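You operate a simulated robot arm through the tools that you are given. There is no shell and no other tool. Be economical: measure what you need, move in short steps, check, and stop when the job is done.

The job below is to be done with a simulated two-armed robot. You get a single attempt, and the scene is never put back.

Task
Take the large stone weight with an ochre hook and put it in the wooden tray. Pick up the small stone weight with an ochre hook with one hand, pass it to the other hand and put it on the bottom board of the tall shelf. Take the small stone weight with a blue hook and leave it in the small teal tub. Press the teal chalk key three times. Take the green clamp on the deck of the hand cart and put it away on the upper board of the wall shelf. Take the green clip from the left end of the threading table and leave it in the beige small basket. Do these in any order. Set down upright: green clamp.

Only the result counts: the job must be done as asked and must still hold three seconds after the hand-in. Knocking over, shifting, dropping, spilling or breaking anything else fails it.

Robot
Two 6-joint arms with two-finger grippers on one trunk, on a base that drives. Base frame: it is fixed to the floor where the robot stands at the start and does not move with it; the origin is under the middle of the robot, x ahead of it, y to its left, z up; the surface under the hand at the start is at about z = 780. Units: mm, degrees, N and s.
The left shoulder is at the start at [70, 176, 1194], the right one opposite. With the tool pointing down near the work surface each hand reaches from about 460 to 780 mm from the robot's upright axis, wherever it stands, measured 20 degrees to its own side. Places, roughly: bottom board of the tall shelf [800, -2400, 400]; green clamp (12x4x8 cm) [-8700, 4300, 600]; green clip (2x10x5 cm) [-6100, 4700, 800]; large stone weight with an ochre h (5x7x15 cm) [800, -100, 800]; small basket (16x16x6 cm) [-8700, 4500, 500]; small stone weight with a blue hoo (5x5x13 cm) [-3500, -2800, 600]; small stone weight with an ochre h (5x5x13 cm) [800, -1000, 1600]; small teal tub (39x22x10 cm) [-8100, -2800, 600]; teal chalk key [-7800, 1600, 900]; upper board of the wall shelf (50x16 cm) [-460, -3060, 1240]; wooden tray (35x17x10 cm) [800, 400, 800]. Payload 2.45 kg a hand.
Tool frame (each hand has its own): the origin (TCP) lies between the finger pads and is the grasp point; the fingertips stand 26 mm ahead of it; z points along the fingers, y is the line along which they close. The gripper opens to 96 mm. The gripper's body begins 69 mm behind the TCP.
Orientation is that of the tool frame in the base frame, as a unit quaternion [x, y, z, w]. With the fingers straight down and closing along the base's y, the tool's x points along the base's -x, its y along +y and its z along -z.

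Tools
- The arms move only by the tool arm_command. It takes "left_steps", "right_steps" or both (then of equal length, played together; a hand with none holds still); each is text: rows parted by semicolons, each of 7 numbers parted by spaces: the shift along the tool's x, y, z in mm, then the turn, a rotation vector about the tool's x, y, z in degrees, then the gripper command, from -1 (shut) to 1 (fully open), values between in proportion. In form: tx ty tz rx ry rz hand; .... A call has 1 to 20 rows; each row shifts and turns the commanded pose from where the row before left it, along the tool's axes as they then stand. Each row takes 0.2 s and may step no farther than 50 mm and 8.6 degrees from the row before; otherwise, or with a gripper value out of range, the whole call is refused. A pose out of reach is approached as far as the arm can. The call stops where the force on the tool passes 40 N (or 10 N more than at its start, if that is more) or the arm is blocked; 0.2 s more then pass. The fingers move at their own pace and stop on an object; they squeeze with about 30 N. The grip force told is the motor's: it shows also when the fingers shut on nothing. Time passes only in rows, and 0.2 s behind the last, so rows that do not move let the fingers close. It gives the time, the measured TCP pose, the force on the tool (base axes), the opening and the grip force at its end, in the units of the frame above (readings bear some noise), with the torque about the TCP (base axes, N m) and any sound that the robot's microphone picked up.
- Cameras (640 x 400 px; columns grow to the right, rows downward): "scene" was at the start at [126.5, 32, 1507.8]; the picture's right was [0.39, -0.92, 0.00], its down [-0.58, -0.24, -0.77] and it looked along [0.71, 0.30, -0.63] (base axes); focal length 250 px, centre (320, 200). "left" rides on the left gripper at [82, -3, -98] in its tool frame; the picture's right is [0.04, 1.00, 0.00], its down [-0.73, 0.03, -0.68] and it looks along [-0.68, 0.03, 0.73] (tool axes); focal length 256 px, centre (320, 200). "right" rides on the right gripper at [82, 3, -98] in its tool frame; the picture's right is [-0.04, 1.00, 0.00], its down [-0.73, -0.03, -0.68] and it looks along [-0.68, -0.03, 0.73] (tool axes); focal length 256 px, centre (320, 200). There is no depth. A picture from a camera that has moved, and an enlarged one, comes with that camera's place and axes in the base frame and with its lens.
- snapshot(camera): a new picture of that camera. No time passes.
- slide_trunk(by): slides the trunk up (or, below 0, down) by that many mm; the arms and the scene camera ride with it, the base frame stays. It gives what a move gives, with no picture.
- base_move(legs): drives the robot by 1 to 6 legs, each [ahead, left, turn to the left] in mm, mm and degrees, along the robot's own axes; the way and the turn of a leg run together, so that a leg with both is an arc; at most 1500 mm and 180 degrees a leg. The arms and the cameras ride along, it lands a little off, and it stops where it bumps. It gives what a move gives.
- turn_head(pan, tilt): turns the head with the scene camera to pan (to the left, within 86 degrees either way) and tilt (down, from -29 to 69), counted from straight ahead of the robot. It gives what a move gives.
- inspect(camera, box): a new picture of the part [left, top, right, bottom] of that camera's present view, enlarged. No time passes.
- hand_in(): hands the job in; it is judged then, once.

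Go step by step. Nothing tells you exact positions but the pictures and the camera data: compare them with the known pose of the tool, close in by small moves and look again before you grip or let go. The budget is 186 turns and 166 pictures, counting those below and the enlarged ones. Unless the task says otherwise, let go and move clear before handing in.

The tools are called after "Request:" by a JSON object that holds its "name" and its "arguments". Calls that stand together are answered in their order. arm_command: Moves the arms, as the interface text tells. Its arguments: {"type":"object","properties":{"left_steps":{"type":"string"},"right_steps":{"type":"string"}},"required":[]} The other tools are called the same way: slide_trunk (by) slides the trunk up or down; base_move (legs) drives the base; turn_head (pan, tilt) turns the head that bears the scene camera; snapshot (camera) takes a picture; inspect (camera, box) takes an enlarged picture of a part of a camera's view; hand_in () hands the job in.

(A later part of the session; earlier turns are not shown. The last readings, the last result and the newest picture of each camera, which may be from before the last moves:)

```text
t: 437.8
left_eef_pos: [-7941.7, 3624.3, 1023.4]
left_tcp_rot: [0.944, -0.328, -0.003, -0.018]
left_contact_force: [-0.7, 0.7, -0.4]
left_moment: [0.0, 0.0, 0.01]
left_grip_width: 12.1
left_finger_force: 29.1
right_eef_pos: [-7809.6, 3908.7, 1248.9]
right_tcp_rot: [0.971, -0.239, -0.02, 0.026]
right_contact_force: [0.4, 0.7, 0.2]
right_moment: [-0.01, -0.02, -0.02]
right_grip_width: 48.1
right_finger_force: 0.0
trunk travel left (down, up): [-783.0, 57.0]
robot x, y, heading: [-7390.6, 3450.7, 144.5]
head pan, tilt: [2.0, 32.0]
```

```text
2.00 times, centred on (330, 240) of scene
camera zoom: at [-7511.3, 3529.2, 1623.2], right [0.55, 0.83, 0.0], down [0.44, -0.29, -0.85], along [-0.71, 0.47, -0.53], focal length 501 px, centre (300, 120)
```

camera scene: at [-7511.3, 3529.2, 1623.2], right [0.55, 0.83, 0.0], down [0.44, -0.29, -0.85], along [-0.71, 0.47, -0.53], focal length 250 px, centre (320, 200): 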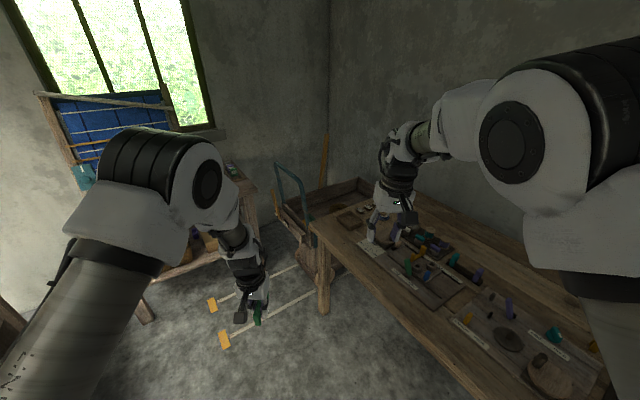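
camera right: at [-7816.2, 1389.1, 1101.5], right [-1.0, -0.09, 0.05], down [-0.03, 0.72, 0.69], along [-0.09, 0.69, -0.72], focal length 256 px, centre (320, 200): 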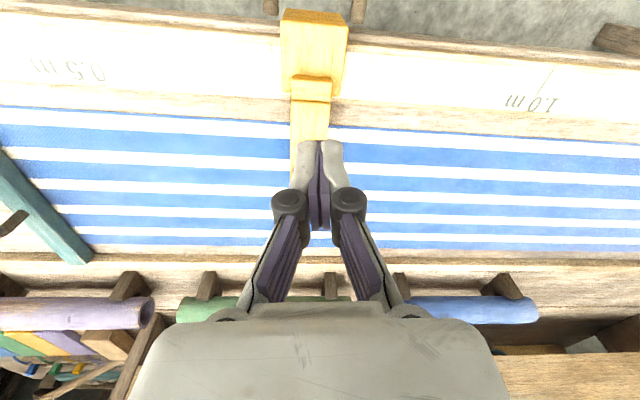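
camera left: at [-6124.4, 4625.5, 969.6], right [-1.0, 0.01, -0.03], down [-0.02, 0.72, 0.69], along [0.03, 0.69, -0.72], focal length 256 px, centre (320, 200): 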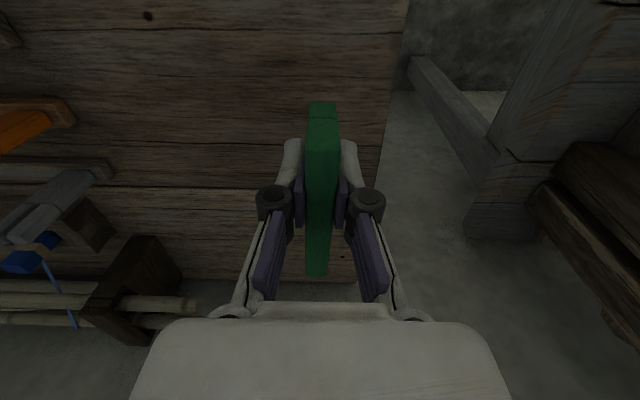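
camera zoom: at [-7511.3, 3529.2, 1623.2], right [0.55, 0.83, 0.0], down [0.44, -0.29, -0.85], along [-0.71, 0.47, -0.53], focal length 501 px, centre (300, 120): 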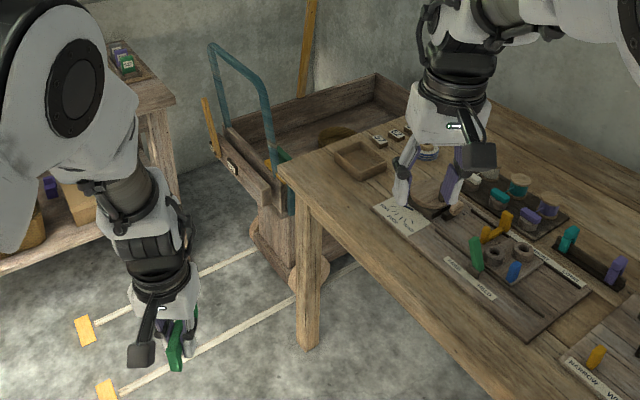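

The cart stands west of the peg table, its push handle at its south end; the green clamp is near [-8669, 4236] and the basket behind it. I approach facing north along the table edge with the hands high.

Request:
{"name": "slide_trunk", "arguments": {"by": 55}}

Request:
{"name": "base_move", "arguments": {"legs": [[0, 0, -54.4], [340, 0, 0], [0, 1180, 0]]}}

Request:
{"name": "turn_head", "arguments": {"pan": 10, "tilt": 55}}

Request:
{"name": "snapshot", "arguments": {"camera": "scene"}}

```text
t: 438.7
left_eef_pos: [-7941.0, 3623.6, 1077.5]
left_tcp_rot: [0.944, -0.328, -0.004, -0.018]
left_contact_force: [-0.8, -0.4, 0.4]
left_moment: [-0.02, 0.0, 0.01]
left_grip_width: 12.3
left_finger_force: 29.9
right_eef_pos: [-7810.6, 3909.4, 1303.0]
right_tcp_rot: [0.97, -0.239, -0.02, 0.026]
right_contact_force: [-0.2, 0.0, 0.0]
right_moment: [0.0, -0.01, 0.01]
right_grip_width: 48.4
right_finger_force: 0.0
trunk travel left (down, up): [-838.0, 2.0]
robot x, y, heading: [-7393.0, 3453.4, 144.4]
head pan, tilt: [2.0, 32.0]
```

```text
t: 449.1
left_eef_pos: [-8767.5, 4331.5, 1078.0]
left_tcp_rot: [-0.695, 0.719, -0.004, 0.018]
left_contact_force: [0.0, -0.4, -0.9]
left_moment: [0.02, -0.02, -0.04]
left_grip_width: 12.1
left_finger_force: 29.9
right_eef_pos: [-8457.7, 4395.2, 1303.6]
right_tcp_rot: [0.759, -0.651, -0.029, 0.014]
right_contact_force: [-0.1, -0.4, -0.5]
right_moment: [-0.02, 0.01, 0.02]
right_grip_width: 47.7
right_finger_force: 0.0
trunk travel left (down, up): [-838.0, 2.0]
robot x, y, heading: [-8579.8, 3785.0, 91.0]
head pan, tilt: [2.0, 32.0]
```

```text
t: 449.9
left_eef_pos: [-8769.3, 4331.3, 1078.1]
left_tcp_rot: [-0.695, 0.719, -0.005, 0.018]
left_contact_force: [0.6, 0.1, -0.1]
left_moment: [0.01, -0.02, -0.02]
left_grip_width: 12.2
left_finger_force: 29.9
right_eef_pos: [-8459.9, 4395.0, 1302.3]
right_tcp_rot: [0.758, -0.651, -0.03, 0.014]
right_contact_force: [-0.1, 0.5, -0.2]
right_moment: [0.0, 0.04, 0.0]
right_grip_width: 48.1
right_finger_force: 0.1
trunk travel left (down, up): [-838.0, 2.0]
robot x, y, heading: [-8580.7, 3788.5, 91.2]
head pan, tilt: [10.0, 55.0]
```

```text
13 pictures are left
camera scene: at [-8598.5, 3908.8, 1645.3], right [0.98, 0.19, 0.0], down [0.15, -0.8, -0.57], along [-0.11, 0.56, -0.82], focal length 250 px, centre (320, 200)
```

scene: 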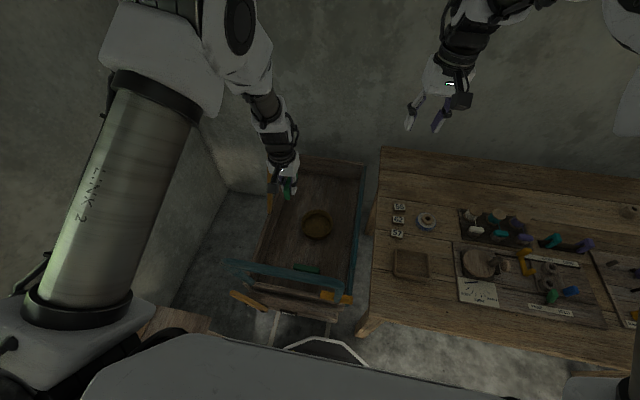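

Great view: basket centre ≈ [-8733, 4511], clamp ≈ [-8732, 4278], handle crossbar at y≈4126, z≈950. I pitch the left hand forward over the basket.

Request:
{"name": "arm_command", "arguments": {"left_steps": "-34 -7 0 0 -8 0 -1; -33.7 -7 4.7 0 -8 0 -1; -32.7 -7 9.4 0 -8 0 -1; -31.1 -7 13.8 0 -8 0 -1; -28.8 -7 18 0 -8 0 -1; 0 0 0 0 0 0 -1"}}

Request:
{"name": "slide_trunk", "arguments": {"by": -240}}

Request:
{"name": "arm_command", "arguments": {"left_steps": "25.7 0 30.6 0 0 0 -1; 25.7 0 30.6 0 0 0 -1; 25.7 0 30.6 0 0 0 -1; 0 0 0 0 0 0 -1"}}

Request:
{"name": "snapshot", "arguments": {"camera": "left"}}

```text
t: 451.3
left_eef_pos: [-8726.6, 4483.9, 1076.6]
left_tcp_rot: [-0.661, 0.68, 0.203, 0.243]
left_contact_force: [0.0, -0.5, -0.7]
left_moment: [-0.03, 0.0, -0.03]
left_grip_width: 12.0
left_finger_force: 29.6
left hand out of reach, approached as far as the arm can: row 4
right_eef_pos: [-8459.4, 4395.6, 1304.4]
right_tcp_rot: [0.759, -0.65, -0.03, 0.014]
right_contact_force: [0.7, -0.1, 0.8]
right_moment: [0.01, -0.03, -0.04]
right_grip_width: 48.0
right_finger_force: 0.0
trunk travel left (down, up): [-838.0, 2.0]
robot x, y, heading: [-8577.5, 3791.5, 91.0]
head pan, tilt: [10.0, 55.0]
```

```text
t: 453.8
left_eef_pos: [-8726.4, 4481.9, 837.6]
left_tcp_rot: [-0.662, 0.679, 0.203, 0.243]
left_contact_force: [0.1, -0.7, -0.7]
left_moment: [0.01, 0.05, 0.02]
left_grip_width: 11.9
left_finger_force: 30.0
right_eef_pos: [-8458.5, 4394.5, 1063.5]
right_tcp_rot: [0.759, -0.651, -0.03, 0.014]
right_contact_force: [-0.3, 0.5, -0.2]
right_moment: [-0.02, 0.01, 0.02]
right_grip_width: 48.0
right_finger_force: 0.1
trunk travel left (down, up): [-598.0, 242.0]
robot x, y, heading: [-8580.1, 3790.7, 90.6]
head pan, tilt: [10.0, 55.0]
```

```text
t: 454.8
left_eef_pos: [-8719.9, 4477.3, 719.8]
left_tcp_rot: [-0.661, 0.68, 0.203, 0.243]
left_contact_force: [0.0, -0.1, -0.3]
left_moment: [-0.03, -0.02, -0.01]
left_grip_width: 12.0
left_finger_force: 30.0
right_eef_pos: [-8459.3, 4393.7, 1062.9]
right_tcp_rot: [0.759, -0.651, -0.029, 0.014]
right_contact_force: [-0.6, 0.4, -0.7]
right_moment: [0.01, 0.0, -0.01]
right_grip_width: 47.9
right_finger_force: 0.1
trunk travel left (down, up): [-598.0, 242.0]
robot x, y, heading: [-8583.0, 3789.6, 91.0]
head pan, tilt: [10.0, 55.0]
```

```text
12 pictures are left
camera left: at [-8722.8, 4354.2, 749.3], right [-1.0, 0.01, -0.07], down [-0.07, 0.18, 0.98], along [0.02, 0.98, -0.18], focal length 256 px, centre (320, 200)
```

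left: 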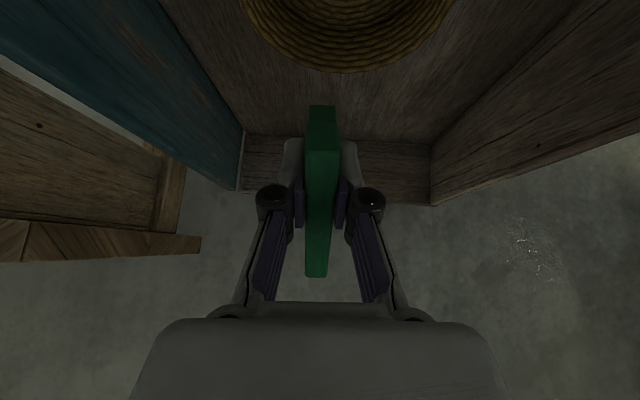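

Basket is centred near [-8735, 4511]. Move over, lower into it, and release.

Request:
{"name": "arm_command", "arguments": {"left_steps": "18.5 5 40 0 0 0 -1; 18.5 5 40 0 0 0 -1; 16 5 36 0 0 0 -1; 0 0 0 0 0 0 -1"}}

Request:
{"name": "inspect", "arguments": {"camera": "scene", "box": [220, 120, 420, 320]}}

```text
t: 455.8
left_eef_pos: [-8728.8, 4502.4, 592.7]
left_tcp_rot: [-0.661, 0.68, 0.203, 0.243]
left_contact_force: [0.4, 0.7, 0.3]
left_moment: [0.02, 0.01, -0.04]
left_grip_width: 12.1
left_finger_force: 30.2
right_eef_pos: [-8458.2, 4394.3, 1065.2]
right_tcp_rot: [0.759, -0.651, -0.029, 0.013]
right_contact_force: [-0.3, -0.3, 0.1]
right_moment: [-0.03, -0.02, 0.02]
right_grip_width: 48.0
right_finger_force: 0.0
trunk travel left (down, up): [-598.0, 242.0]
robot x, y, heading: [-8582.4, 3787.1, 90.9]
head pan, tilt: [10.0, 55.0]
```

```text
2.00 times, centred on (320, 220) of scene
camera zoom: at [-8597.8, 3908.2, 1405.3], right [0.98, 0.19, 0.0], down [0.15, -0.8, -0.57], along [-0.11, 0.56, -0.82], focal length 501 px, centre (320, 160)
```

zoom: 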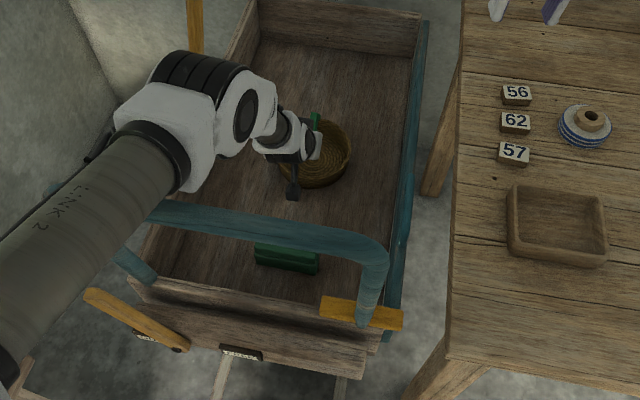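

The clip is over the basket. Lower 20 mm more, open, and lift away.

Request:
{"name": "arm_command", "arguments": {"left_steps": "12 0 16 0 0 0 -1; 0 0 0 0 0 0 -0.7; 0 0 0 0 0 0 -0.3; 0 0 0 0 0 0 -0.3; -12 0 -16 0 0 0 -0.3; -24 0 -32 0 0 0 -0.3; -24 0 -32 0 0 0 -0.3; -24 0 -32 0 0 0 -0.3; -24 0 -32 0 0 0 -0.3; 0 0 0 0 0 0 -0.3"}}

Request:
{"name": "inspect", "arguments": {"camera": "scene", "box": [240, 140, 400, 300]}}

```text
t: 458.0
left_eef_pos: [-8737.9, 4505.1, 753.0]
left_tcp_rot: [-0.662, 0.68, 0.202, 0.243]
left_contact_force: [-0.1, -0.3, -0.4]
left_moment: [-0.02, 0.02, -0.01]
left_grip_width: 33.6
left_finger_force: 0.0
right_eef_pos: [-8460.2, 4396.0, 1063.0]
right_tcp_rot: [0.759, -0.651, -0.03, 0.014]
right_contact_force: [-0.4, -1.2, -0.7]
right_moment: [0.0, -0.04, -0.01]
right_grip_width: 48.1
right_finger_force: 0.0
trunk travel left (down, up): [-598.0, 242.0]
robot x, y, heading: [-8581.5, 3785.7, 90.7]
head pan, tilt: [10.0, 55.0]
```

```text
2.50 times, centred on (320, 220) of scene
camera zoom: at [-8598.5, 3909.6, 1405.2], right [0.98, 0.19, 0.0], down [0.15, -0.81, -0.57], along [-0.11, 0.56, -0.82], focal length 626 px, centre (320, 150)
```

zoom: 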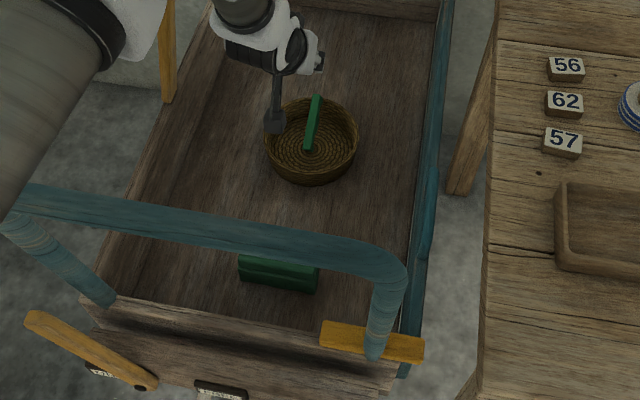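

The clip rests in the basket. Next the clamp: its thin side faces y, so I'll approach facing west with the right hand. Fold the left arm, reposition, and turn.

Request:
{"name": "slide_trunk", "arguments": {"by": 240}}

Request:
{"name": "arm_command", "arguments": {"left_steps": "28.8 0 -18 0 8 0 -0.3; 31.1 0 -13.8 0 8 0 -0.3; 32.7 0 -9.4 0 8 0 -0.3; 33.7 0 -4.7 0 8 0 -0.3; 34 0 0 0 5 0 -0.3; 0 0 0 0 0 0 -0.3"}}

Request:
{"name": "base_move", "arguments": {"legs": [[0, -430, 0], [65, 0, 0], [0, 0, 89]]}}

Request:
{"name": "arm_command", "arguments": {"right_steps": "6 -43 0 0 -7 0 0.45; 6 -43 0 0 -7 0 0.45; 6 -43 0 0 -7 0 0.45; 5 -43 0 0 -7 0 0.45; 5 -43 0 0 -7 0 0.45; 5 -43 0 0 0 0 0.45; 5 -43 0 0 0 0 0.45; 0 0 0 0 0 0 0.45"}}

```text
t: 460.5
left_eef_pos: [-8738.5, 4506.4, 992.9]
left_tcp_rot: [-0.661, 0.68, 0.203, 0.243]
left_contact_force: [0.2, 0.1, 0.3]
left_moment: [-0.01, 0.0, 0.02]
left_grip_width: 33.5
left_finger_force: 0.1
right_eef_pos: [-8459.1, 4394.8, 1303.7]
right_tcp_rot: [0.758, -0.651, -0.029, 0.014]
right_contact_force: [-0.1, 0.2, 0.5]
right_moment: [0.01, 0.0, 0.02]
right_grip_width: 47.9
right_finger_force: 0.1
trunk travel left (down, up): [-838.0, 2.0]
robot x, y, heading: [-8582.1, 3786.5, 90.7]
head pan, tilt: [10.0, 55.0]
```

```text
t: 461.9
left_eef_pos: [-8735.8, 4374.2, 970.1]
left_tcp_rot: [-0.688, 0.722, 0.023, 0.076]
left_contact_force: [0.3, -0.3, 0.4]
left_moment: [-0.02, 0.01, 0.01]
left_grip_width: 33.6
left_finger_force: 0.1
left hand out of reach, approached as far as the arm can: row 2, 3
right_eef_pos: [-8459.0, 4395.3, 1303.5]
right_tcp_rot: [0.758, -0.651, -0.028, 0.014]
right_contact_force: [-0.5, 0.0, -0.6]
right_moment: [0.0, -0.01, -0.02]
right_grip_width: 47.8
right_finger_force: 0.0
trunk travel left (down, up): [-838.0, 2.0]
robot x, y, heading: [-8580.4, 3787.1, 90.5]
head pan, tilt: [10.0, 55.0]
```

```text
t: 467.3
left_eef_pos: [-8694.7, 4153.6, 970.7]
left_tcp_rot: [0.917, -0.39, -0.059, -0.065]
left_contact_force: [2.0, 14.6, -2.4]
left_moment: [-0.05, -0.01, -0.07]
left_grip_width: 25.1
left_finger_force: 0.1
right_eef_pos: [-8518.4, 4365.1, 1302.9]
right_tcp_rot: [0.955, -0.294, -0.021, 0.024]
right_contact_force: [0.1, 0.0, 0.5]
right_moment: [0.04, -0.03, -0.04]
right_grip_width: 48.2
right_finger_force: 0.1
trunk travel left (down, up): [-838.0, 2.0]
robot x, y, heading: [-8159.2, 3860.1, 137.8]
head pan, tilt: [10.0, 55.0]
stopped in leg 3: the force on the tool passed its limit at 86 N (the readings are from after the stop); the commanded pose is now the measured one
```

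```text
t: 469.1
left_eef_pos: [-8693.4, 4153.7, 971.0]
left_tcp_rot: [0.917, -0.39, -0.058, -0.063]
left_contact_force: [-0.6, 20.6, 4.7]
left_moment: [-0.35, 0.05, -0.22]
left_grip_width: 25.3
left_finger_force: 0.1
right_eef_pos: [-8353.8, 4542.5, 1257.4]
right_tcp_rot: [0.902, -0.292, -0.309, -0.074]
right_contact_force: [-0.4, -0.9, -0.1]
right_moment: [0.01, -0.04, -0.01]
right_grip_width: 69.5
right_finger_force: 0.1
right hand out of reach, approached as far as the arm can: row 1, 2, 3, 4, 5, 6, 7
trunk travel left (down, up): [-838.0, 2.0]
robot x, y, heading: [-8160.6, 3862.1, 138.0]
head pan, tilt: [10.0, 55.0]
```

The left hand struck the cart handle while turning. I turn back, lift the left hand, and inspect the cart.

Request:
{"name": "base_move", "arguments": {"legs": [[0, 0, -12]]}}

Request:
{"name": "arm_command", "arguments": {"left_steps": "0 0 -40 0 0 0 -0.3; 0 0 -40 0 0 0 -0.3; 0 0 -40 0 0 0 -0.3; 0 0 -40 0 0 0 -0.3; 0 0 0 0 0 0 -0.3"}}

Request:
{"name": "turn_head", "arguments": {"pan": 15, "tilt": 45}}

Request:
{"name": "snapshot", "arguments": {"camera": "scene"}}

```text
t: 470.2
left_eef_pos: [-8619.7, 4256.8, 972.1]
left_tcp_rot: [0.871, -0.484, -0.052, -0.07]
left_contact_force: [-0.7, 0.3, -0.1]
left_moment: [-0.01, -0.01, -0.02]
left_grip_width: 33.6
left_finger_force: 0.1
right_eef_pos: [-8208.0, 4565.7, 1256.2]
right_tcp_rot: [0.866, -0.386, -0.299, -0.108]
right_contact_force: [0.3, 1.0, -0.7]
right_moment: [-0.02, 0.02, 0.01]
right_grip_width: 69.3
right_finger_force: 0.0
trunk travel left (down, up): [-838.0, 2.0]
robot x, y, heading: [-8159.6, 3858.3, 125.3]
head pan, tilt: [10.0, 55.0]
```

```text
t: 471.4
left_eef_pos: [-8615.3, 4232.0, 1127.9]
left_tcp_rot: [0.871, -0.484, -0.051, -0.07]
left_contact_force: [0.1, 0.6, 0.2]
left_moment: [-0.01, 0.01, 0.0]
left_grip_width: 33.6
left_finger_force: 0.1
right_eef_pos: [-8207.9, 4565.4, 1257.4]
right_tcp_rot: [0.867, -0.385, -0.299, -0.107]
right_contact_force: [0.1, 0.3, 0.2]
right_moment: [-0.02, 0.0, 0.01]
right_grip_width: 69.5
right_finger_force: 0.0
trunk travel left (down, up): [-838.0, 2.0]
robot x, y, heading: [-8156.6, 3860.4, 125.7]
head pan, tilt: [10.0, 55.0]
```

```text
t: 472.2
left_eef_pos: [-8615.3, 4233.3, 1128.3]
left_tcp_rot: [0.871, -0.484, -0.051, -0.07]
left_contact_force: [0.4, 0.2, -0.5]
left_moment: [0.04, 0.0, 0.0]
left_grip_width: 33.6
left_finger_force: 0.0
right_eef_pos: [-8208.2, 4565.9, 1256.5]
right_tcp_rot: [0.867, -0.384, -0.299, -0.106]
right_contact_force: [-0.4, 0.4, -0.6]
right_moment: [0.01, 0.01, 0.02]
right_grip_width: 69.6
right_finger_force: 0.1
trunk travel left (down, up): [-838.0, 2.0]
robot x, y, heading: [-8157.4, 3859.3, 125.8]
head pan, tilt: [15.0, 45.0]
```

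```text
9 pictures are left
camera scene: at [-8252.9, 3952.4, 1658.6], right [0.63, 0.77, 0.0], down [0.55, -0.45, -0.71], along [-0.55, 0.45, -0.71], focal length 250 px, centre (320, 200)
```

scene: 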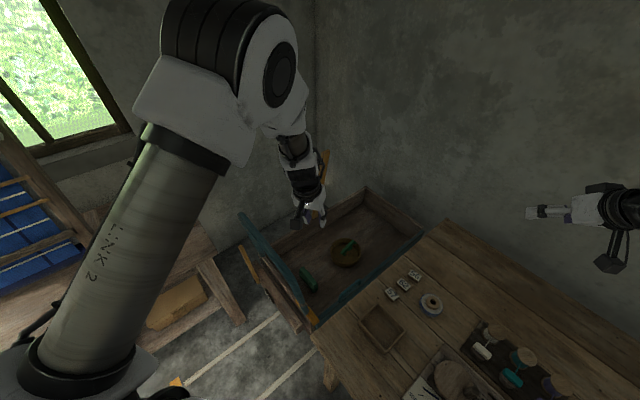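

Cart, basket and clamp look undisturbed (clamp ≈ [-8726, 4268]). With the left hand now higher, I finish the turn to face west and move the right hand over the clamp.

Request:
{"name": "base_move", "arguments": {"legs": [[0, 0, 54.2], [0, 69, 0]]}}

Request:
{"name": "arm_command", "arguments": {"right_steps": "10 -36 -8 0 0 0 0.45; 10 -36 -8 0 0 0 0.45; 10 -36 -8 0 0 0 0.45; 0 0 0 0 0 0 0.45"}}

```text
t: 475.6
left_eef_pos: [-8727.0, 3648.6, 1130.4]
left_tcp_rot: [0.996, -0.036, -0.078, -0.036]
left_contact_force: [-0.9, 0.7, -0.9]
left_moment: [-0.07, -0.02, 0.03]
left_grip_width: 33.3
left_finger_force: 0.1
right_eef_pos: [-8757.3, 4173.9, 1254.4]
right_tcp_rot: [0.946, 0.05, -0.317, 0.045]
right_contact_force: [-0.2, 1.0, -0.2]
right_moment: [-0.07, -0.01, 0.04]
right_grip_width: 69.4
right_finger_force: 0.1
trunk travel left (down, up): [-838.0, 2.0]
robot x, y, heading: [-8156.3, 3790.9, 179.9]
head pan, tilt: [15.0, 45.0]
```

```text
t: 476.6
left_eef_pos: [-8728.0, 3638.4, 1127.8]
left_tcp_rot: [0.996, -0.035, -0.077, -0.039]
left_contact_force: [-1.0, 0.2, -0.3]
left_moment: [0.02, 0.01, 0.03]
left_grip_width: 33.6
left_finger_force: 0.2
right_eef_pos: [-8733.4, 4276.5, 1252.9]
right_tcp_rot: [0.947, 0.052, -0.315, 0.041]
right_contact_force: [-0.7, -1.1, 0.1]
right_moment: [-0.01, -0.01, 0.01]
right_grip_width: 69.5
right_finger_force: 0.1
trunk travel left (down, up): [-838.0, 2.0]
robot x, y, heading: [-8155.6, 3793.2, 179.6]
head pan, tilt: [15.0, 45.0]
```

Aligned above the clamp. Lower trunk 300 and the arm 240, then check with the hand camera.

Request:
{"name": "slide_trunk", "arguments": {"by": -300}}

Request:
{"name": "arm_command", "arguments": {"right_steps": "24 -1.8 32 0 0 0 0.45; 24 -1.8 32 0 0 0 0.45; 24 -1.8 32 0 0 0 0.45; 24 -1.8 32 0 0 0 0.45; 24 -1.8 32 0 0 0 0.45; 24 -1.8 32 0 0 0 0.45; 0 0 0 0 0 0 0.45"}}

Request:
{"name": "snapshot", "arguments": {"camera": "right"}}

```text
t: 479.6
left_eef_pos: [-8726.3, 3641.5, 828.0]
left_tcp_rot: [0.996, -0.034, -0.077, -0.038]
left_contact_force: [0.6, -0.4, -0.4]
left_moment: [-0.01, -0.01, -0.05]
left_grip_width: 33.6
left_finger_force: 0.0
right_eef_pos: [-8733.1, 4277.8, 950.9]
right_tcp_rot: [0.946, 0.051, -0.316, 0.041]
right_contact_force: [0.0, 1.1, 0.4]
right_moment: [0.01, 0.01, -0.01]
right_grip_width: 69.5
right_finger_force: 0.0
trunk travel left (down, up): [-538.0, 302.0]
robot x, y, heading: [-8155.7, 3794.6, 179.8]
head pan, tilt: [15.0, 45.0]
```

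```text
t: 481.2
left_eef_pos: [-8726.4, 3640.4, 829.8]
left_tcp_rot: [0.996, -0.036, -0.078, -0.038]
left_contact_force: [-0.2, -0.2, 0.2]
left_moment: [0.01, 0.04, -0.03]
left_grip_width: 33.6
left_finger_force: 0.1
right_eef_pos: [-8715.1, 4261.4, 732.9]
right_tcp_rot: [0.954, 0.066, -0.279, 0.093]
right_contact_force: [-0.5, 0.3, 0.6]
right_moment: [0.03, -0.02, -0.01]
right_grip_width: 69.6
right_finger_force: 0.0
right hand out of reach, approached as far as the arm can: row 5, 6
trunk travel left (down, up): [-538.0, 302.0]
robot x, y, heading: [-8154.5, 3789.3, 179.7]
head pan, tilt: [15.0, 45.0]
```

```text
8 pictures are left
camera right: at [-8595.2, 4285.2, 770.0], right [0.14, -0.98, 0.16], down [-0.26, 0.12, 0.96], along [-0.95, -0.18, -0.24], focal length 256 px, centre (320, 200)
```

right: 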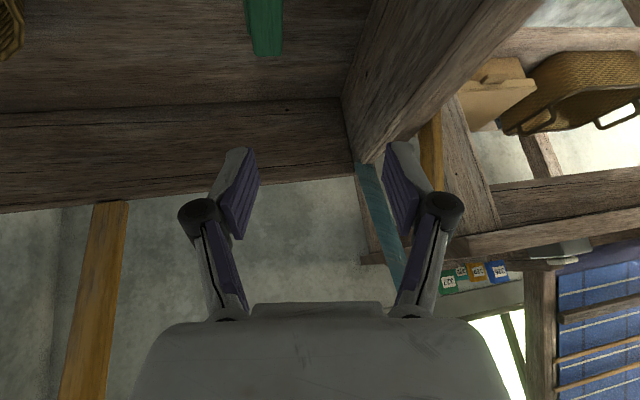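

The arm can't go that low at this pitch, so I raise, reduce the pitch to ~15°, lower the trunk 90 mm and descend again.

Request:
{"name": "arm_command", "arguments": {"right_steps": "-24 1.8 -32 0 0 0 0.45; -24 1.8 -32 0 0 0 0.45; 0 0 0 0 7 0 0.45; 0 0 0 0 7 0 0.45; 0 0 0 0 7 0 0.45; 0 0 0 0 0 0 0.45"}}

Request:
{"name": "slide_trunk", "arguments": {"by": -90}}

```text
t: 482.6
left_eef_pos: [-8727.3, 3640.4, 829.0]
left_tcp_rot: [0.996, -0.036, -0.078, -0.039]
left_contact_force: [-0.1, -0.7, -1.1]
left_moment: [-0.02, -0.01, 0.01]
left_grip_width: 33.4
left_finger_force: 0.1
right_eef_pos: [-8731.7, 4287.0, 784.9]
right_tcp_rot: [0.97, 0.046, -0.239, 0.013]
right_contact_force: [0.5, 1.1, 0.1]
right_moment: [-0.03, -0.04, 0.01]
right_grip_width: 69.7
right_finger_force: 0.1
right hand out of reach, approached as far as the arm can: row 1, 3, 4, 5
trunk travel left (down, up): [-538.0, 302.0]
robot x, y, heading: [-8155.8, 3793.9, 179.6]
head pan, tilt: [15.0, 45.0]
```

```text
t: 483.9
left_eef_pos: [-8726.7, 3640.2, 739.6]
left_tcp_rot: [0.996, -0.035, -0.078, -0.039]
left_contact_force: [0.4, -0.3, 1.2]
left_moment: [0.02, -0.01, 0.03]
left_grip_width: 33.7
left_finger_force: 0.2
right_eef_pos: [-8732.2, 4285.6, 693.9]
right_tcp_rot: [0.97, 0.046, -0.239, 0.013]
right_contact_force: [0.0, 1.0, 0.5]
right_moment: [-0.05, 0.0, -0.01]
right_grip_width: 69.5
right_finger_force: 0.0
trunk travel left (down, up): [-448.0, 392.0]
robot x, y, heading: [-8159.5, 3790.6, 179.9]
head pan, tilt: [15.0, 45.0]
```

I bring the base 80 mm closer and draw the hand back by the same amount to gain depth.

Request:
{"name": "base_move", "arguments": {"legs": [[80, 0, 0]]}}

Request:
{"name": "arm_command", "arguments": {"right_steps": "36 4 -18.5 0 0 0 0.45; 36 4 -18.5 0 0 0 0.45; 0 0 0 0 6 0 0.45; 0 0 0 0 6 0 0.45; 0 0 0 0 0 0 0.45"}}

Request:
{"name": "snapshot", "arguments": {"camera": "right"}}

```text
t: 484.9
left_eef_pos: [-8807.9, 3641.1, 738.9]
left_tcp_rot: [0.996, -0.036, -0.077, -0.039]
left_contact_force: [0.2, 0.3, 0.3]
left_moment: [-0.01, -0.05, -0.01]
left_grip_width: 33.3
left_finger_force: 0.1
right_eef_pos: [-8812.5, 4288.3, 693.5]
right_tcp_rot: [0.97, 0.046, -0.238, 0.015]
right_contact_force: [-0.3, -0.3, 0.0]
right_moment: [0.0, -0.01, -0.01]
right_grip_width: 69.8
right_finger_force: 0.1
trunk travel left (down, up): [-448.0, 392.0]
robot x, y, heading: [-8239.0, 3795.3, 179.6]
head pan, tilt: [15.0, 45.0]
```

```text
t: 486.1
left_eef_pos: [-8806.1, 3639.5, 738.7]
left_tcp_rot: [0.996, -0.035, -0.077, -0.038]
left_contact_force: [-0.4, -0.1, -0.3]
left_moment: [0.01, 0.02, 0.04]
left_grip_width: 33.6
left_finger_force: 0.0
right_eef_pos: [-8729.4, 4287.4, 694.3]
right_tcp_rot: [0.99, 0.048, -0.135, 0.009]
right_contact_force: [-0.1, -0.5, -0.4]
right_moment: [0.03, -0.01, -0.03]
right_grip_width: 69.4
right_finger_force: 0.1
trunk travel left (down, up): [-448.0, 392.0]
robot x, y, heading: [-8232.6, 3788.6, 179.6]
head pan, tilt: [15.0, 45.0]
```

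```text
7 pictures are left
camera right: at [-8625.1, 4295.3, 766.7], right [0.06, -1.0, 0.01], down [-0.52, -0.02, 0.85], along [-0.85, -0.06, -0.52], focal length 256 px, centre (320, 200)
```

right: 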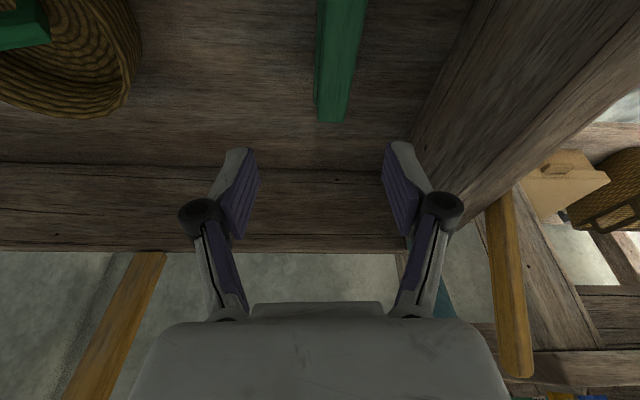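

Clamp axis at y≈4272, centre x≈-8714. Shift, small yaw, and descend to grip height.

Request:
{"name": "arm_command", "arguments": {"right_steps": "14 15 -4 0 0 4 0.45; 10.7 0 38.5 0 0 0 0.45; 10.7 0 38.5 0 0 0 0.45; 0 0 0 0 0 0 0.45"}}

Request:
{"name": "snapshot", "arguments": {"camera": "right"}}

```text
t: 487.1
left_eef_pos: [-8806.1, 3640.5, 737.4]
left_tcp_rot: [0.995, -0.035, -0.079, -0.039]
left_contact_force: [-0.3, 0.5, 0.3]
left_moment: [-0.01, -0.01, 0.03]
left_grip_width: 33.6
left_finger_force: 0.1
right_eef_pos: [-8715.2, 4273.0, 615.4]
right_tcp_rot: [0.99, 0.013, -0.137, 0.014]
right_contact_force: [-0.4, 1.3, 1.6]
right_moment: [-0.01, -0.02, 0.0]
right_grip_width: 69.7
right_finger_force: 0.1
trunk travel left (down, up): [-448.0, 392.0]
robot x, y, heading: [-8241.1, 3793.0, 179.8]
head pan, tilt: [15.0, 45.0]
```

```text
6 pictures are left
camera right: at [-8610.6, 4275.1, 687.5], right [-0.01, -1.0, 0.03], down [-0.52, 0.03, 0.85], along [-0.85, -0.01, -0.52], focal length 256 px, centre (320, 200)
```

right: 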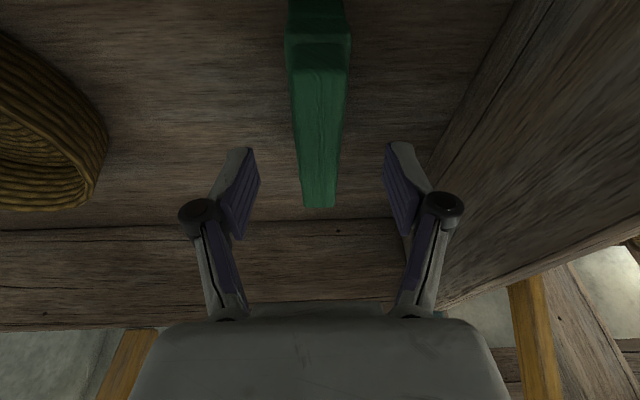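

Centred on the clamp bar. Descend 45 mm and close.

Request:
{"name": "arm_command", "arguments": {"right_steps": "6 0 21.5 0 0 0 0.45; 6 0 21.5 0 0 0 0.45; 0 0 0 0 0 0 0.45; 0 0 0 0 0 0 -0.3; 0 0 0 0 0 0 -1; 0 0 0 0 0 0 -1; 0 0 0 0 0 0 -1; 0 0 0 0 0 0 -1"}}

Request:
{"name": "slide_trunk", "arguments": {"by": 60}}

Request:
{"name": "snapshot", "arguments": {"camera": "right"}}

```text
t: 488.9
left_eef_pos: [-8805.9, 3640.4, 738.1]
left_tcp_rot: [0.996, -0.035, -0.077, -0.038]
left_contact_force: [1.0, 1.7, 0.5]
left_moment: [0.04, -0.02, 0.01]
left_grip_width: 33.9
left_finger_force: 0.1
right_eef_pos: [-8715.0, 4271.0, 570.8]
right_tcp_rot: [0.991, 0.012, -0.135, 0.013]
right_contact_force: [0.0, 0.1, 0.4]
right_moment: [0.0, -0.03, -0.01]
right_grip_width: 31.3
right_finger_force: 30.1
trunk travel left (down, up): [-448.0, 392.0]
robot x, y, heading: [-8239.0, 3791.7, 179.8]
head pan, tilt: [15.0, 45.0]
```

```text
t: 489.9
left_eef_pos: [-8806.8, 3640.6, 799.0]
left_tcp_rot: [0.996, -0.034, -0.077, -0.039]
left_contact_force: [-0.2, -0.1, -1.2]
left_moment: [0.01, 0.02, 0.01]
left_grip_width: 33.6
left_finger_force: 0.0
right_eef_pos: [-8714.9, 4270.4, 629.2]
right_tcp_rot: [0.991, 0.013, -0.136, 0.013]
right_contact_force: [-0.8, 0.0, -1.6]
right_moment: [0.0, -0.03, 0.02]
right_grip_width: 31.4
right_finger_force: 29.7
trunk travel left (down, up): [-508.0, 332.0]
robot x, y, heading: [-8236.4, 3793.6, 179.9]
head pan, tilt: [15.0, 45.0]
```

```text
5 pictures are left
camera right: at [-8610.4, 4273.4, 702.0], right [-0.01, -1.0, 0.03], down [-0.53, 0.03, 0.85], along [-0.85, -0.01, -0.53], focal length 256 px, centre (320, 200)
```

right: 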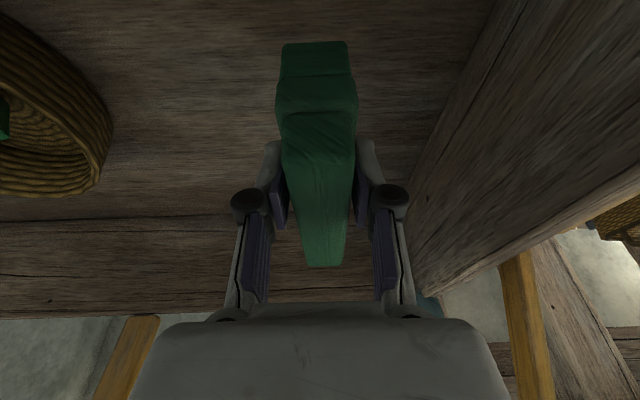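

Clamp is gripped and lifted upright. I raise it well above the handle and back out east, then south-east to clear floor.

Request:
{"name": "slide_trunk", "arguments": {"by": 325}}

Request:
{"name": "arm_command", "arguments": {"right_steps": "-10.7 0 -38.5 0 0 0 -1; -10.7 0 -38.5 0 0 0 -1; -10.7 0 -38.5 0 0 0 -1; -10.7 0 -38.5 0 0 0 -1; -10.7 0 -38.5 0 0 0 -1; 0 0 0 0 0 0 -1"}}

Request:
{"name": "base_move", "arguments": {"legs": [[-1000, 0, 0], [0, 340, 0], [-1000, 0, 0]]}}

Request:
{"name": "arm_command", "arguments": {"right_steps": "0 40 0 0 0 0 -1; 0 40 0 0 0 0 -1; 0 40 0 0 0 0 -1; 0 40 0 0 0 0 -1; 0 40 0 0 0 0 -1; 0 40 0 0 0 0 -1; 0 40 0 0 0 0 -1; 0 0 0 0 0 0 -1"}}

```text
t: 493.1
left_eef_pos: [-8806.6, 3640.3, 1122.2]
left_tcp_rot: [0.996, -0.036, -0.077, -0.039]
left_contact_force: [-0.2, -0.4, -0.3]
left_moment: [-0.03, 0.01, 0.02]
left_grip_width: 33.7
left_finger_force: 0.2
right_eef_pos: [-8715.1, 4272.2, 954.9]
right_tcp_rot: [0.991, 0.013, -0.136, 0.014]
right_contact_force: [-0.4, 0.0, -1.3]
right_moment: [0.01, 0.01, 0.0]
right_grip_width: 31.3
right_finger_force: 29.7
trunk travel left (down, up): [-833.0, 7.0]
robot x, y, heading: [-8240.1, 3792.0, 180.0]
head pan, tilt: [15.0, 45.0]
```

```text
t: 494.5
left_eef_pos: [-8807.1, 3641.3, 1123.1]
left_tcp_rot: [0.996, -0.034, -0.077, -0.038]
left_contact_force: [0.1, -1.0, 0.3]
left_moment: [-0.01, -0.01, 0.01]
left_grip_width: 33.3
left_finger_force: 0.0
right_eef_pos: [-8716.8, 4276.5, 1154.9]
right_tcp_rot: [0.991, 0.013, -0.136, 0.014]
right_contact_force: [0.3, -0.5, -1.2]
right_moment: [-0.01, -0.04, -0.01]
right_grip_width: 31.4
right_finger_force: 29.8
trunk travel left (down, up): [-833.0, 7.0]
robot x, y, heading: [-8236.8, 3792.1, 179.5]
head pan, tilt: [15.0, 45.0]
```

```text
t: 506.4
left_eef_pos: [-6786.7, 3306.4, 1121.8]
left_tcp_rot: [0.996, -0.024, -0.078, -0.037]
left_contact_force: [0.0, -0.6, -0.6]
left_moment: [-0.02, 0.0, -0.02]
left_grip_width: 33.8
left_finger_force: 0.1
right_eef_pos: [-6710.9, 3941.9, 1155.1]
right_tcp_rot: [0.99, 0.024, -0.135, 0.016]
right_contact_force: [-0.2, -1.1, -1.2]
right_moment: [-0.03, -0.04, -0.02]
right_grip_width: 31.4
right_finger_force: 30.3
trunk travel left (down, up): [-833.0, 7.0]
robot x, y, heading: [-6215.4, 3472.0, -178.7]
head pan, tilt: [15.0, 45.0]
```

```text
t: 508.2
left_eef_pos: [-6785.8, 3305.2, 1123.0]
left_tcp_rot: [0.996, -0.024, -0.078, -0.038]
left_contact_force: [-0.1, 1.1, 0.9]
left_moment: [0.01, -0.03, 0.0]
left_grip_width: 33.9
left_finger_force: 0.0
right_eef_pos: [-6700.4, 3685.0, 1162.9]
right_tcp_rot: [0.989, 0.025, -0.144, 0.014]
right_contact_force: [0.9, 0.2, -1.9]
right_moment: [0.04, -0.03, 0.01]
right_grip_width: 31.3
right_finger_force: 29.4
right hand out of reach, approached as far as the arm can: row 6, 7
trunk travel left (down, up): [-833.0, 7.0]
robot x, y, heading: [-6222.2, 3470.0, -178.9]
head pan, tilt: [15.0, 45.0]
```

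Now the long drive back along known-free paths, leg by leg.

Request:
{"name": "base_move", "arguments": {"legs": [[0, -30, 0], [0, 0, 88.9], [1420, 0, 0], [1420, 0, 0], [0, 0, -90], [900, 0, 0]]}}

```text
t: 534.2
left_eef_pos: [-7637.4, 481.0, 1123.9]
left_tcp_rot: [0.996, -0.015, -0.079, -0.037]
left_contact_force: [0.5, -0.1, -0.2]
left_moment: [-0.01, -0.02, -0.01]
left_grip_width: 33.6
left_finger_force: 0.0
right_eef_pos: [-7557.6, 863.7, 1162.5]
right_tcp_rot: [0.989, 0.034, -0.145, 0.016]
right_contact_force: [-0.1, -0.3, -0.9]
right_moment: [0.01, -0.03, -0.03]
right_grip_width: 31.5
right_finger_force: 30.0
trunk travel left (down, up): [-833.0, 7.0]
robot x, y, heading: [-7075.0, 655.9, -178.1]
head pan, tilt: [15.0, 45.0]
```

Request:
{"name": "base_move", "arguments": {"legs": [[1130, 0, -1.9], [0, 0, 90], [1150, 0, 0], [1130, 0, 0], [0, 0, 90], [1200, 0, 0]]}}

```text
t: 564.0
left_eef_pos: [-6493.2, -1524.0, 1124.5]
left_tcp_rot: [0.055, 0.995, -0.039, 0.077]
left_contact_force: [-0.3, -0.1, 0.1]
left_moment: [-0.02, 0.05, -0.01]
left_grip_width: 33.7
left_finger_force: 0.1
right_eef_pos: [-6602.8, -1899.5, 1162.6]
right_tcp_rot: [0.006, 0.989, 0.01, 0.145]
right_contact_force: [0.3, 0.5, -1.7]
right_moment: [0.0, 0.02, 0.01]
right_grip_width: 31.2
right_finger_force: 29.9
trunk travel left (down, up): [-833.0, 7.0]
robot x, y, heading: [-7068.0, -1653.5, -2.3]
head pan, tilt: [15.0, 45.0]
```

Request:
{"name": "base_move", "arguments": {"legs": [[1400, 0, 2.3], [1400, 0, 0], [1350, 0, 0], [0, 0, 90]]}}

```text
t: 587.6
left_eef_pos: [-3121.9, -1005.4, 1123.9]
left_tcp_rot: [-0.701, 0.708, 0.03, 0.081]
left_contact_force: [0.7, -0.3, 0.2]
left_moment: [0.01, -0.01, -0.01]
left_grip_width: 33.7
left_finger_force: 0.1
right_eef_pos: [-2737.4, -1077.5, 1161.7]
right_tcp_rot: [0.73, -0.668, -0.113, -0.09]
right_contact_force: [-0.1, 0.1, -1.2]
right_moment: [-0.02, 0.01, 0.01]
right_grip_width: 31.3
right_finger_force: 30.1
trunk travel left (down, up): [-833.0, 7.0]
robot x, y, heading: [-2930.9, -1564.9, 93.4]
head pan, tilt: [15.0, 45.0]
```

Request:
{"name": "base_move", "arguments": {"legs": [[300, -70, -3.4], [1120, 0, 0], [0, 0, -90], [1200, 0, 0], [1130, 0, 0]]}}

```text
t: 609.9
left_eef_pos: [-18.9, 13.3, 1123.1]
left_tcp_rot: [0.037, 0.996, -0.039, 0.078]
left_contact_force: [-0.4, 0.1, 0.1]
left_moment: [0.0, -0.03, -0.02]
left_grip_width: 33.6
left_finger_force: 0.1
right_eef_pos: [-114.0, -364.6, 1163.2]
right_tcp_rot: [-0.011, 0.989, 0.013, 0.145]
right_contact_force: [0.1, -0.4, -1.9]
right_moment: [0.02, 0.04, -0.01]
right_grip_width: 31.6
right_finger_force: 30.7
trunk travel left (down, up): [-833.0, 7.0]
robot x, y, heading: [-588.4, -136.9, -0.2]
head pan, tilt: [15.0, 45.0]
```

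At the east side again with the clamp held. I move the left hand aside, raise the clamp, turn south and approach the wall shelf.

Request:
{"name": "arm_command", "arguments": {"left_steps": "22 40 0 0 0 0 0; 22 40 0 0 0 0 0; 22 40 0 0 0 0 0; 22 40 0 0 0 0 0; 22 40 0 0 0 0 0; 0 0 0 0 0 0 0", "right_steps": "-11.5 0 -38.3 0 0 0 -1; -11.5 0 -38.3 0 0 0 -1; -11.5 0 -38.3 0 0 0 -1; -11.5 0 -38.3 0 0 0 -1; -11.5 0 -38.3 0 0 0 -1; 0 0 0 0 0 0 -1"}}

Request:
{"name": "base_move", "arguments": {"legs": [[0, 0, -89.8], [0, 200, 0], [1000, 0, 0], [950, 0, 0]]}}

Request:
{"name": "turn_head", "arguments": {"pan": -12, "tilt": 20}}

Request:
{"name": "inspect", "arguments": {"camera": "scene", "box": [200, 100, 480, 300]}}

```text
t: 611.3
left_eef_pos: [-98.8, 102.6, 1091.2]
left_tcp_rot: [0.036, 0.996, -0.039, 0.077]
left_contact_force: [0.9, 0.6, -0.1]
left_moment: [-0.02, -0.02, 0.02]
left_grip_width: 48.0
left_finger_force: 0.0
left hand out of reach, approached as far as the arm can: row 3, 4, 5
right_eef_pos: [-92.5, -366.8, 1350.6]
right_tcp_rot: [-0.011, 0.99, 0.012, 0.143]
right_contact_force: [0.7, -0.6, -0.2]
right_moment: [0.0, 0.04, 0.02]
right_grip_width: 31.4
right_finger_force: 30.1
right hand out of reach, approached as far as the arm can: row 5
trunk travel left (down, up): [-833.0, 7.0]
robot x, y, heading: [-586.9, -137.4, -0.1]
head pan, tilt: [15.0, 45.0]
```

```text
t: 626.0
left_eef_pos: [-105.9, -2544.2, 1092.3]
left_tcp_rot: [0.718, 0.69, -0.082, 0.028]
left_contact_force: [0.3, -0.2, 0.3]
left_moment: [0.02, -0.02, 0.0]
left_grip_width: 48.1
left_finger_force: 0.1
right_eef_pos: [-574.4, -2564.9, 1352.2]
right_tcp_rot: [0.679, 0.719, -0.091, 0.112]
right_contact_force: [-0.3, -0.5, -0.8]
right_moment: [0.01, 0.0, 0.01]
right_grip_width: 31.3
right_finger_force: 30.3
trunk travel left (down, up): [-833.0, 7.0]
robot x, y, heading: [-362.0, -2065.1, -88.5]
head pan, tilt: [15.0, 45.0]
```

```text
t: 626.9
left_eef_pos: [-105.7, -2544.8, 1092.2]
left_tcp_rot: [0.718, 0.69, -0.081, 0.029]
left_contact_force: [-1.2, -0.1, 0.4]
left_moment: [0.01, -0.01, 0.0]
left_grip_width: 47.9
left_finger_force: 0.0
right_eef_pos: [-574.3, -2565.7, 1353.0]
right_tcp_rot: [0.679, 0.72, -0.091, 0.112]
right_contact_force: [0.7, 0.7, -0.4]
right_moment: [0.01, 0.0, 0.02]
right_grip_width: 31.1
right_finger_force: 30.1
trunk travel left (down, up): [-833.0, 7.0]
robot x, y, heading: [-358.6, -2065.0, -88.4]
head pan, tilt: [-12.0, 20.0]
```

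```text
2.00 times, centred on (340, 200) of scene
camera zoom: at [-379.2, -2208.9, 1692.3], right [-0.98, 0.18, 0.0], down [0.06, 0.34, -0.94], along [-0.17, -0.92, -0.34], focal length 501 px, centre (280, 200)
```

zoom: 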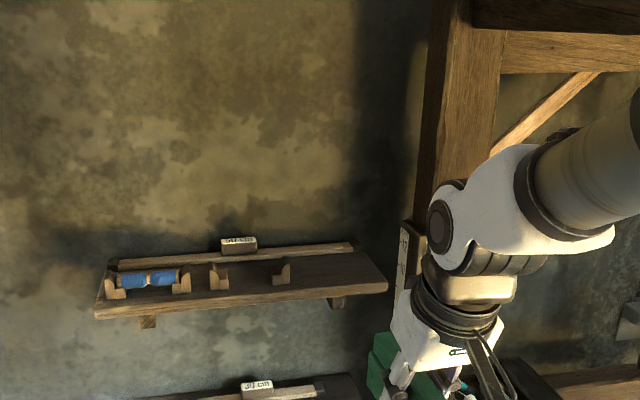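

Free spot on the board's right part, about x=-618, y=-3012 (board z≈1240, front y≈-2950). I raise the left hand clear and drive in most of the way.

Request:
{"name": "arm_command", "arguments": {"left_steps": "0 0 -42 0 0 0 0; 0 0 -42 0 0 0 0; 0 0 -42 0 0 0 0; 0 0 -42 0 0 0 0; 0 0 -42 0 0 0 0; 0 0 -42 0 0 0 0; 0 0 0 0 0 0 0"}}

Request:
{"name": "base_move", "arguments": {"legs": [[370, -30, -1.6]]}}

Request:
{"name": "snapshot", "arguments": {"camera": "right"}}

```text
t: 628.5
left_eef_pos: [-142.0, -2511.4, 1320.2]
left_tcp_rot: [0.719, 0.69, -0.081, 0.026]
left_contact_force: [-0.5, -0.1, -0.4]
left_moment: [0.03, 0.03, -0.02]
left_grip_width: 47.8
left_finger_force: 0.1
left hand out of reach, approached as far as the arm can: row 2, 3, 4, 5, 6
right_eef_pos: [-574.5, -2568.4, 1352.4]
right_tcp_rot: [0.679, 0.72, -0.09, 0.112]
right_contact_force: [0.2, -0.9, -1.0]
right_moment: [0.04, 0.02, -0.01]
right_grip_width: 31.5
right_finger_force: 30.0
trunk travel left (down, up): [-833.0, 7.0]
robot x, y, heading: [-360.4, -2065.1, -88.3]
head pan, tilt: [-12.0, 20.0]
```

```text
t: 630.8
left_eef_pos: [-175.8, -2880.1, 1322.3]
left_tcp_rot: [0.725, 0.683, -0.082, 0.028]
left_contact_force: [-0.5, 0.0, 0.0]
left_moment: [-0.02, 0.01, 0.0]
left_grip_width: 48.0
left_finger_force: 0.1
right_eef_pos: [-608.3, -2927.1, 1352.5]
right_tcp_rot: [0.687, 0.712, -0.093, 0.112]
right_contact_force: [-0.1, 0.3, -1.1]
right_moment: [-0.01, 0.01, -0.02]
right_grip_width: 31.3
right_finger_force: 30.2
trunk travel left (down, up): [-833.0, 7.0]
robot x, y, heading: [-387.0, -2429.9, -89.8]
head pan, tilt: [-12.0, 20.0]
```

```text
3 pictures are left
camera right: at [-612.0, -2820.4, 1423.3], right [1.0, 0.0, 0.03], down [-0.03, -0.51, 0.86], along [0.02, -0.86, -0.51], focal length 256 px, centre (320, 200)
```

right: 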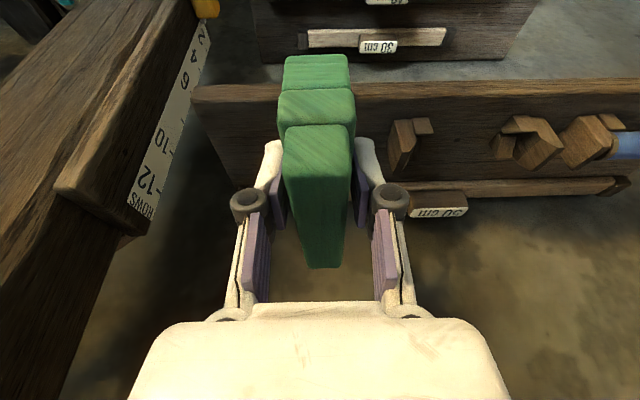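

Well placed. Drive 83 mm forward and 13 mm right, lower, and feel for contact.

Request:
{"name": "base_move", "arguments": {"legs": [[83, -12, 0]]}}

Request:
{"name": "slide_trunk", "arguments": {"by": -35}}

Request:
{"name": "snapshot", "arguments": {"camera": "right"}}

```text
t: 631.9
left_eef_pos: [-185.3, -2955.4, 1323.6]
left_tcp_rot: [0.725, 0.683, -0.083, 0.029]
left_contact_force: [0.2, 2.0, 0.0]
left_moment: [-0.06, 0.01, -0.01]
left_grip_width: 48.1
left_finger_force: 0.1
right_eef_pos: [-618.7, -3001.4, 1354.9]
right_tcp_rot: [0.686, 0.712, -0.095, 0.114]
right_contact_force: [0.4, 1.1, -0.3]
right_moment: [-0.06, 0.03, 0.0]
right_grip_width: 31.2
right_finger_force: 30.3
trunk travel left (down, up): [-833.0, 7.0]
robot x, y, heading: [-396.1, -2517.7, -89.5]
head pan, tilt: [-12.0, 20.0]
```

```text
t: 632.7
left_eef_pos: [-187.2, -2963.8, 1284.9]
left_tcp_rot: [0.726, 0.683, -0.081, 0.027]
left_contact_force: [0.2, 0.0, -0.3]
left_moment: [0.02, -0.01, 0.03]
left_grip_width: 48.1
left_finger_force: 0.1
right_eef_pos: [-620.5, -3011.8, 1316.0]
right_tcp_rot: [0.687, 0.712, -0.091, 0.111]
right_contact_force: [0.1, 0.0, -1.9]
right_moment: [-0.03, 0.01, -0.04]
right_grip_width: 31.3
right_finger_force: 30.1
trunk travel left (down, up): [-798.0, 42.0]
robot x, y, heading: [-395.3, -2511.2, -89.3]
head pan, tilt: [-12.0, 20.0]
```

```text
2 pictures are left
camera right: at [-623.5, -2905.2, 1387.1], right [1.0, 0.0, 0.03], down [-0.03, -0.51, 0.86], along [0.02, -0.86, -0.51], focal length 256 px, centre (320, 200)
```

right: 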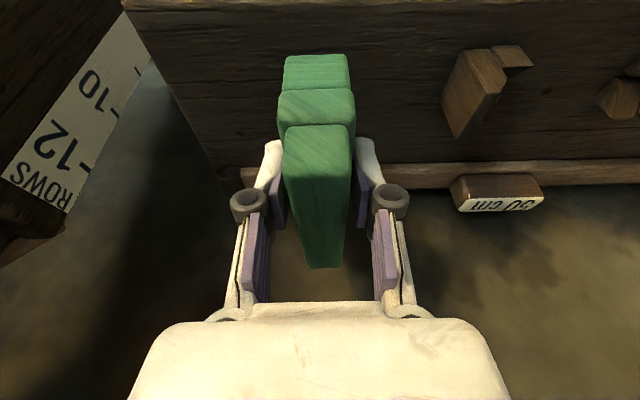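

A ruler-rod lies at the back (y≈-3075), so I draw back 17 mm, then lower gently.

Request:
{"name": "arm_command", "arguments": {"right_steps": "16.3 0 -4.8 0 0 0 -1; 1.1 0 3.8 0 0 0 -1; 1.1 0 3.8 0 0 0 -1; 1.1 0 3.8 0 0 0 -1; 0 0 0 0 0 0 -1"}}

```text
t: 633.9
left_eef_pos: [-185.8, -2963.9, 1286.4]
left_tcp_rot: [0.726, 0.683, -0.081, 0.027]
left_contact_force: [1.0, 0.3, 0.1]
left_moment: [0.03, 0.0, 0.01]
left_grip_width: 48.3
left_finger_force: 0.0
right_eef_pos: [-620.9, -3004.8, 1298.1]
right_tcp_rot: [0.686, 0.713, -0.092, 0.112]
right_contact_force: [0.6, -0.2, -1.9]
right_moment: [0.0, -0.02, 0.03]
right_grip_width: 31.1
right_finger_force: 30.3
right hand out of reach, approached as far as the arm can: row 1
trunk travel left (down, up): [-798.0, 42.0]
robot x, y, heading: [-395.6, -2511.3, -89.5]
head pan, tilt: [-12.0, 20.0]
```

Request:
{"name": "base_move", "arguments": {"legs": [[-11, 0, 0]]}}

Request:
{"name": "arm_command", "arguments": {"right_steps": "1.1 0 3.8 0 0 0 -1; 1.1 0 3.8 0 0 0 -1; 1.1 0 3.8 0 0 0 -1; 0 0 0 0 0 0 -1"}}

```text
t: 634.6
left_eef_pos: [-186.9, -2956.1, 1286.2]
left_tcp_rot: [0.726, 0.682, -0.081, 0.026]
left_contact_force: [0.3, -0.7, 0.7]
left_moment: [0.05, -0.03, -0.03]
left_grip_width: 47.9
left_finger_force: 0.0
right_eef_pos: [-619.4, -2998.1, 1295.9]
right_tcp_rot: [0.687, 0.712, -0.091, 0.11]
right_contact_force: [-0.4, -0.4, -0.9]
right_moment: [0.06, -0.02, -0.01]
right_grip_width: 31.5
right_finger_force: 30.3
trunk travel left (down, up): [-798.0, 42.0]
robot x, y, heading: [-398.0, -2506.8, -89.7]
head pan, tilt: [-12.0, 20.0]
```

```text
t: 635.6
left_eef_pos: [-186.5, -2949.3, 1286.9]
left_tcp_rot: [0.726, 0.682, -0.082, 0.027]
left_contact_force: [0.5, -0.9, -0.1]
left_moment: [0.03, -0.03, 0.0]
left_grip_width: 47.8
left_finger_force: 0.0
right_eef_pos: [-619.7, -2994.5, 1287.7]
right_tcp_rot: [0.686, 0.712, -0.095, 0.114]
right_contact_force: [-3.8, -6.1, 25.9]
right_moment: [-0.4, 0.19, -0.01]
right_grip_width: 31.4
right_finger_force: 30.3
trunk travel left (down, up): [-798.0, 42.0]
robot x, y, heading: [-395.4, -2499.5, -89.3]
head pan, tilt: [-12.0, 20.0]
```

Firm, centred contact with the board. Ease off and open slowly.

Request:
{"name": "arm_command", "arguments": {"right_steps": "-0.8 0 -3 0 0 0 -1; 0 0 0 0 0 0 -1; 0 0 0 0 0 0 -0.25; 0 0 0 0 0 0 0; 0 0 0 0 0 0 0.3; 0 0 0 0 0 0 0.3"}}

Request:
{"name": "snapshot", "arguments": {"camera": "right"}}

```text
t: 637.0
left_eef_pos: [-186.8, -2952.2, 1285.6]
left_tcp_rot: [0.726, 0.682, -0.081, 0.027]
left_contact_force: [-0.2, -0.4, -0.2]
left_moment: [0.02, 0.03, 0.01]
left_grip_width: 47.8
left_finger_force: 0.0
right_eef_pos: [-619.8, -2995.2, 1288.2]
right_tcp_rot: [0.687, 0.712, -0.092, 0.112]
right_contact_force: [0.3, -0.2, -0.2]
right_moment: [0.0, -0.04, 0.0]
right_grip_width: 62.4
right_finger_force: 0.1
trunk travel left (down, up): [-798.0, 42.0]
robot x, y, heading: [-396.8, -2501.2, -89.6]
head pan, tilt: [-12.0, 20.0]
```

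```text
1 pictures are left
camera right: at [-623.3, -2887.8, 1359.1], right [1.0, 0.0, 0.03], down [-0.03, -0.51, 0.86], along [0.02, -0.86, -0.51], focal length 256 px, centre (320, 200)
```

right: 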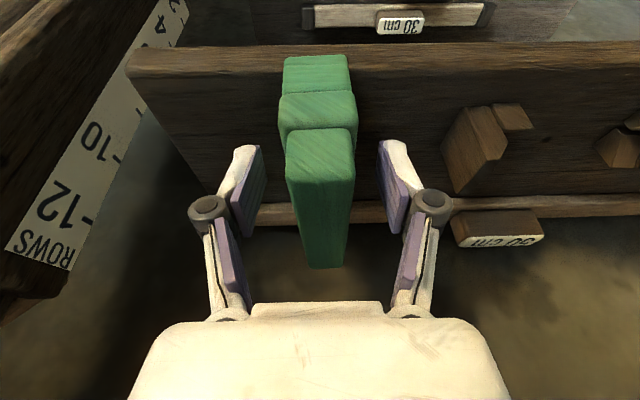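

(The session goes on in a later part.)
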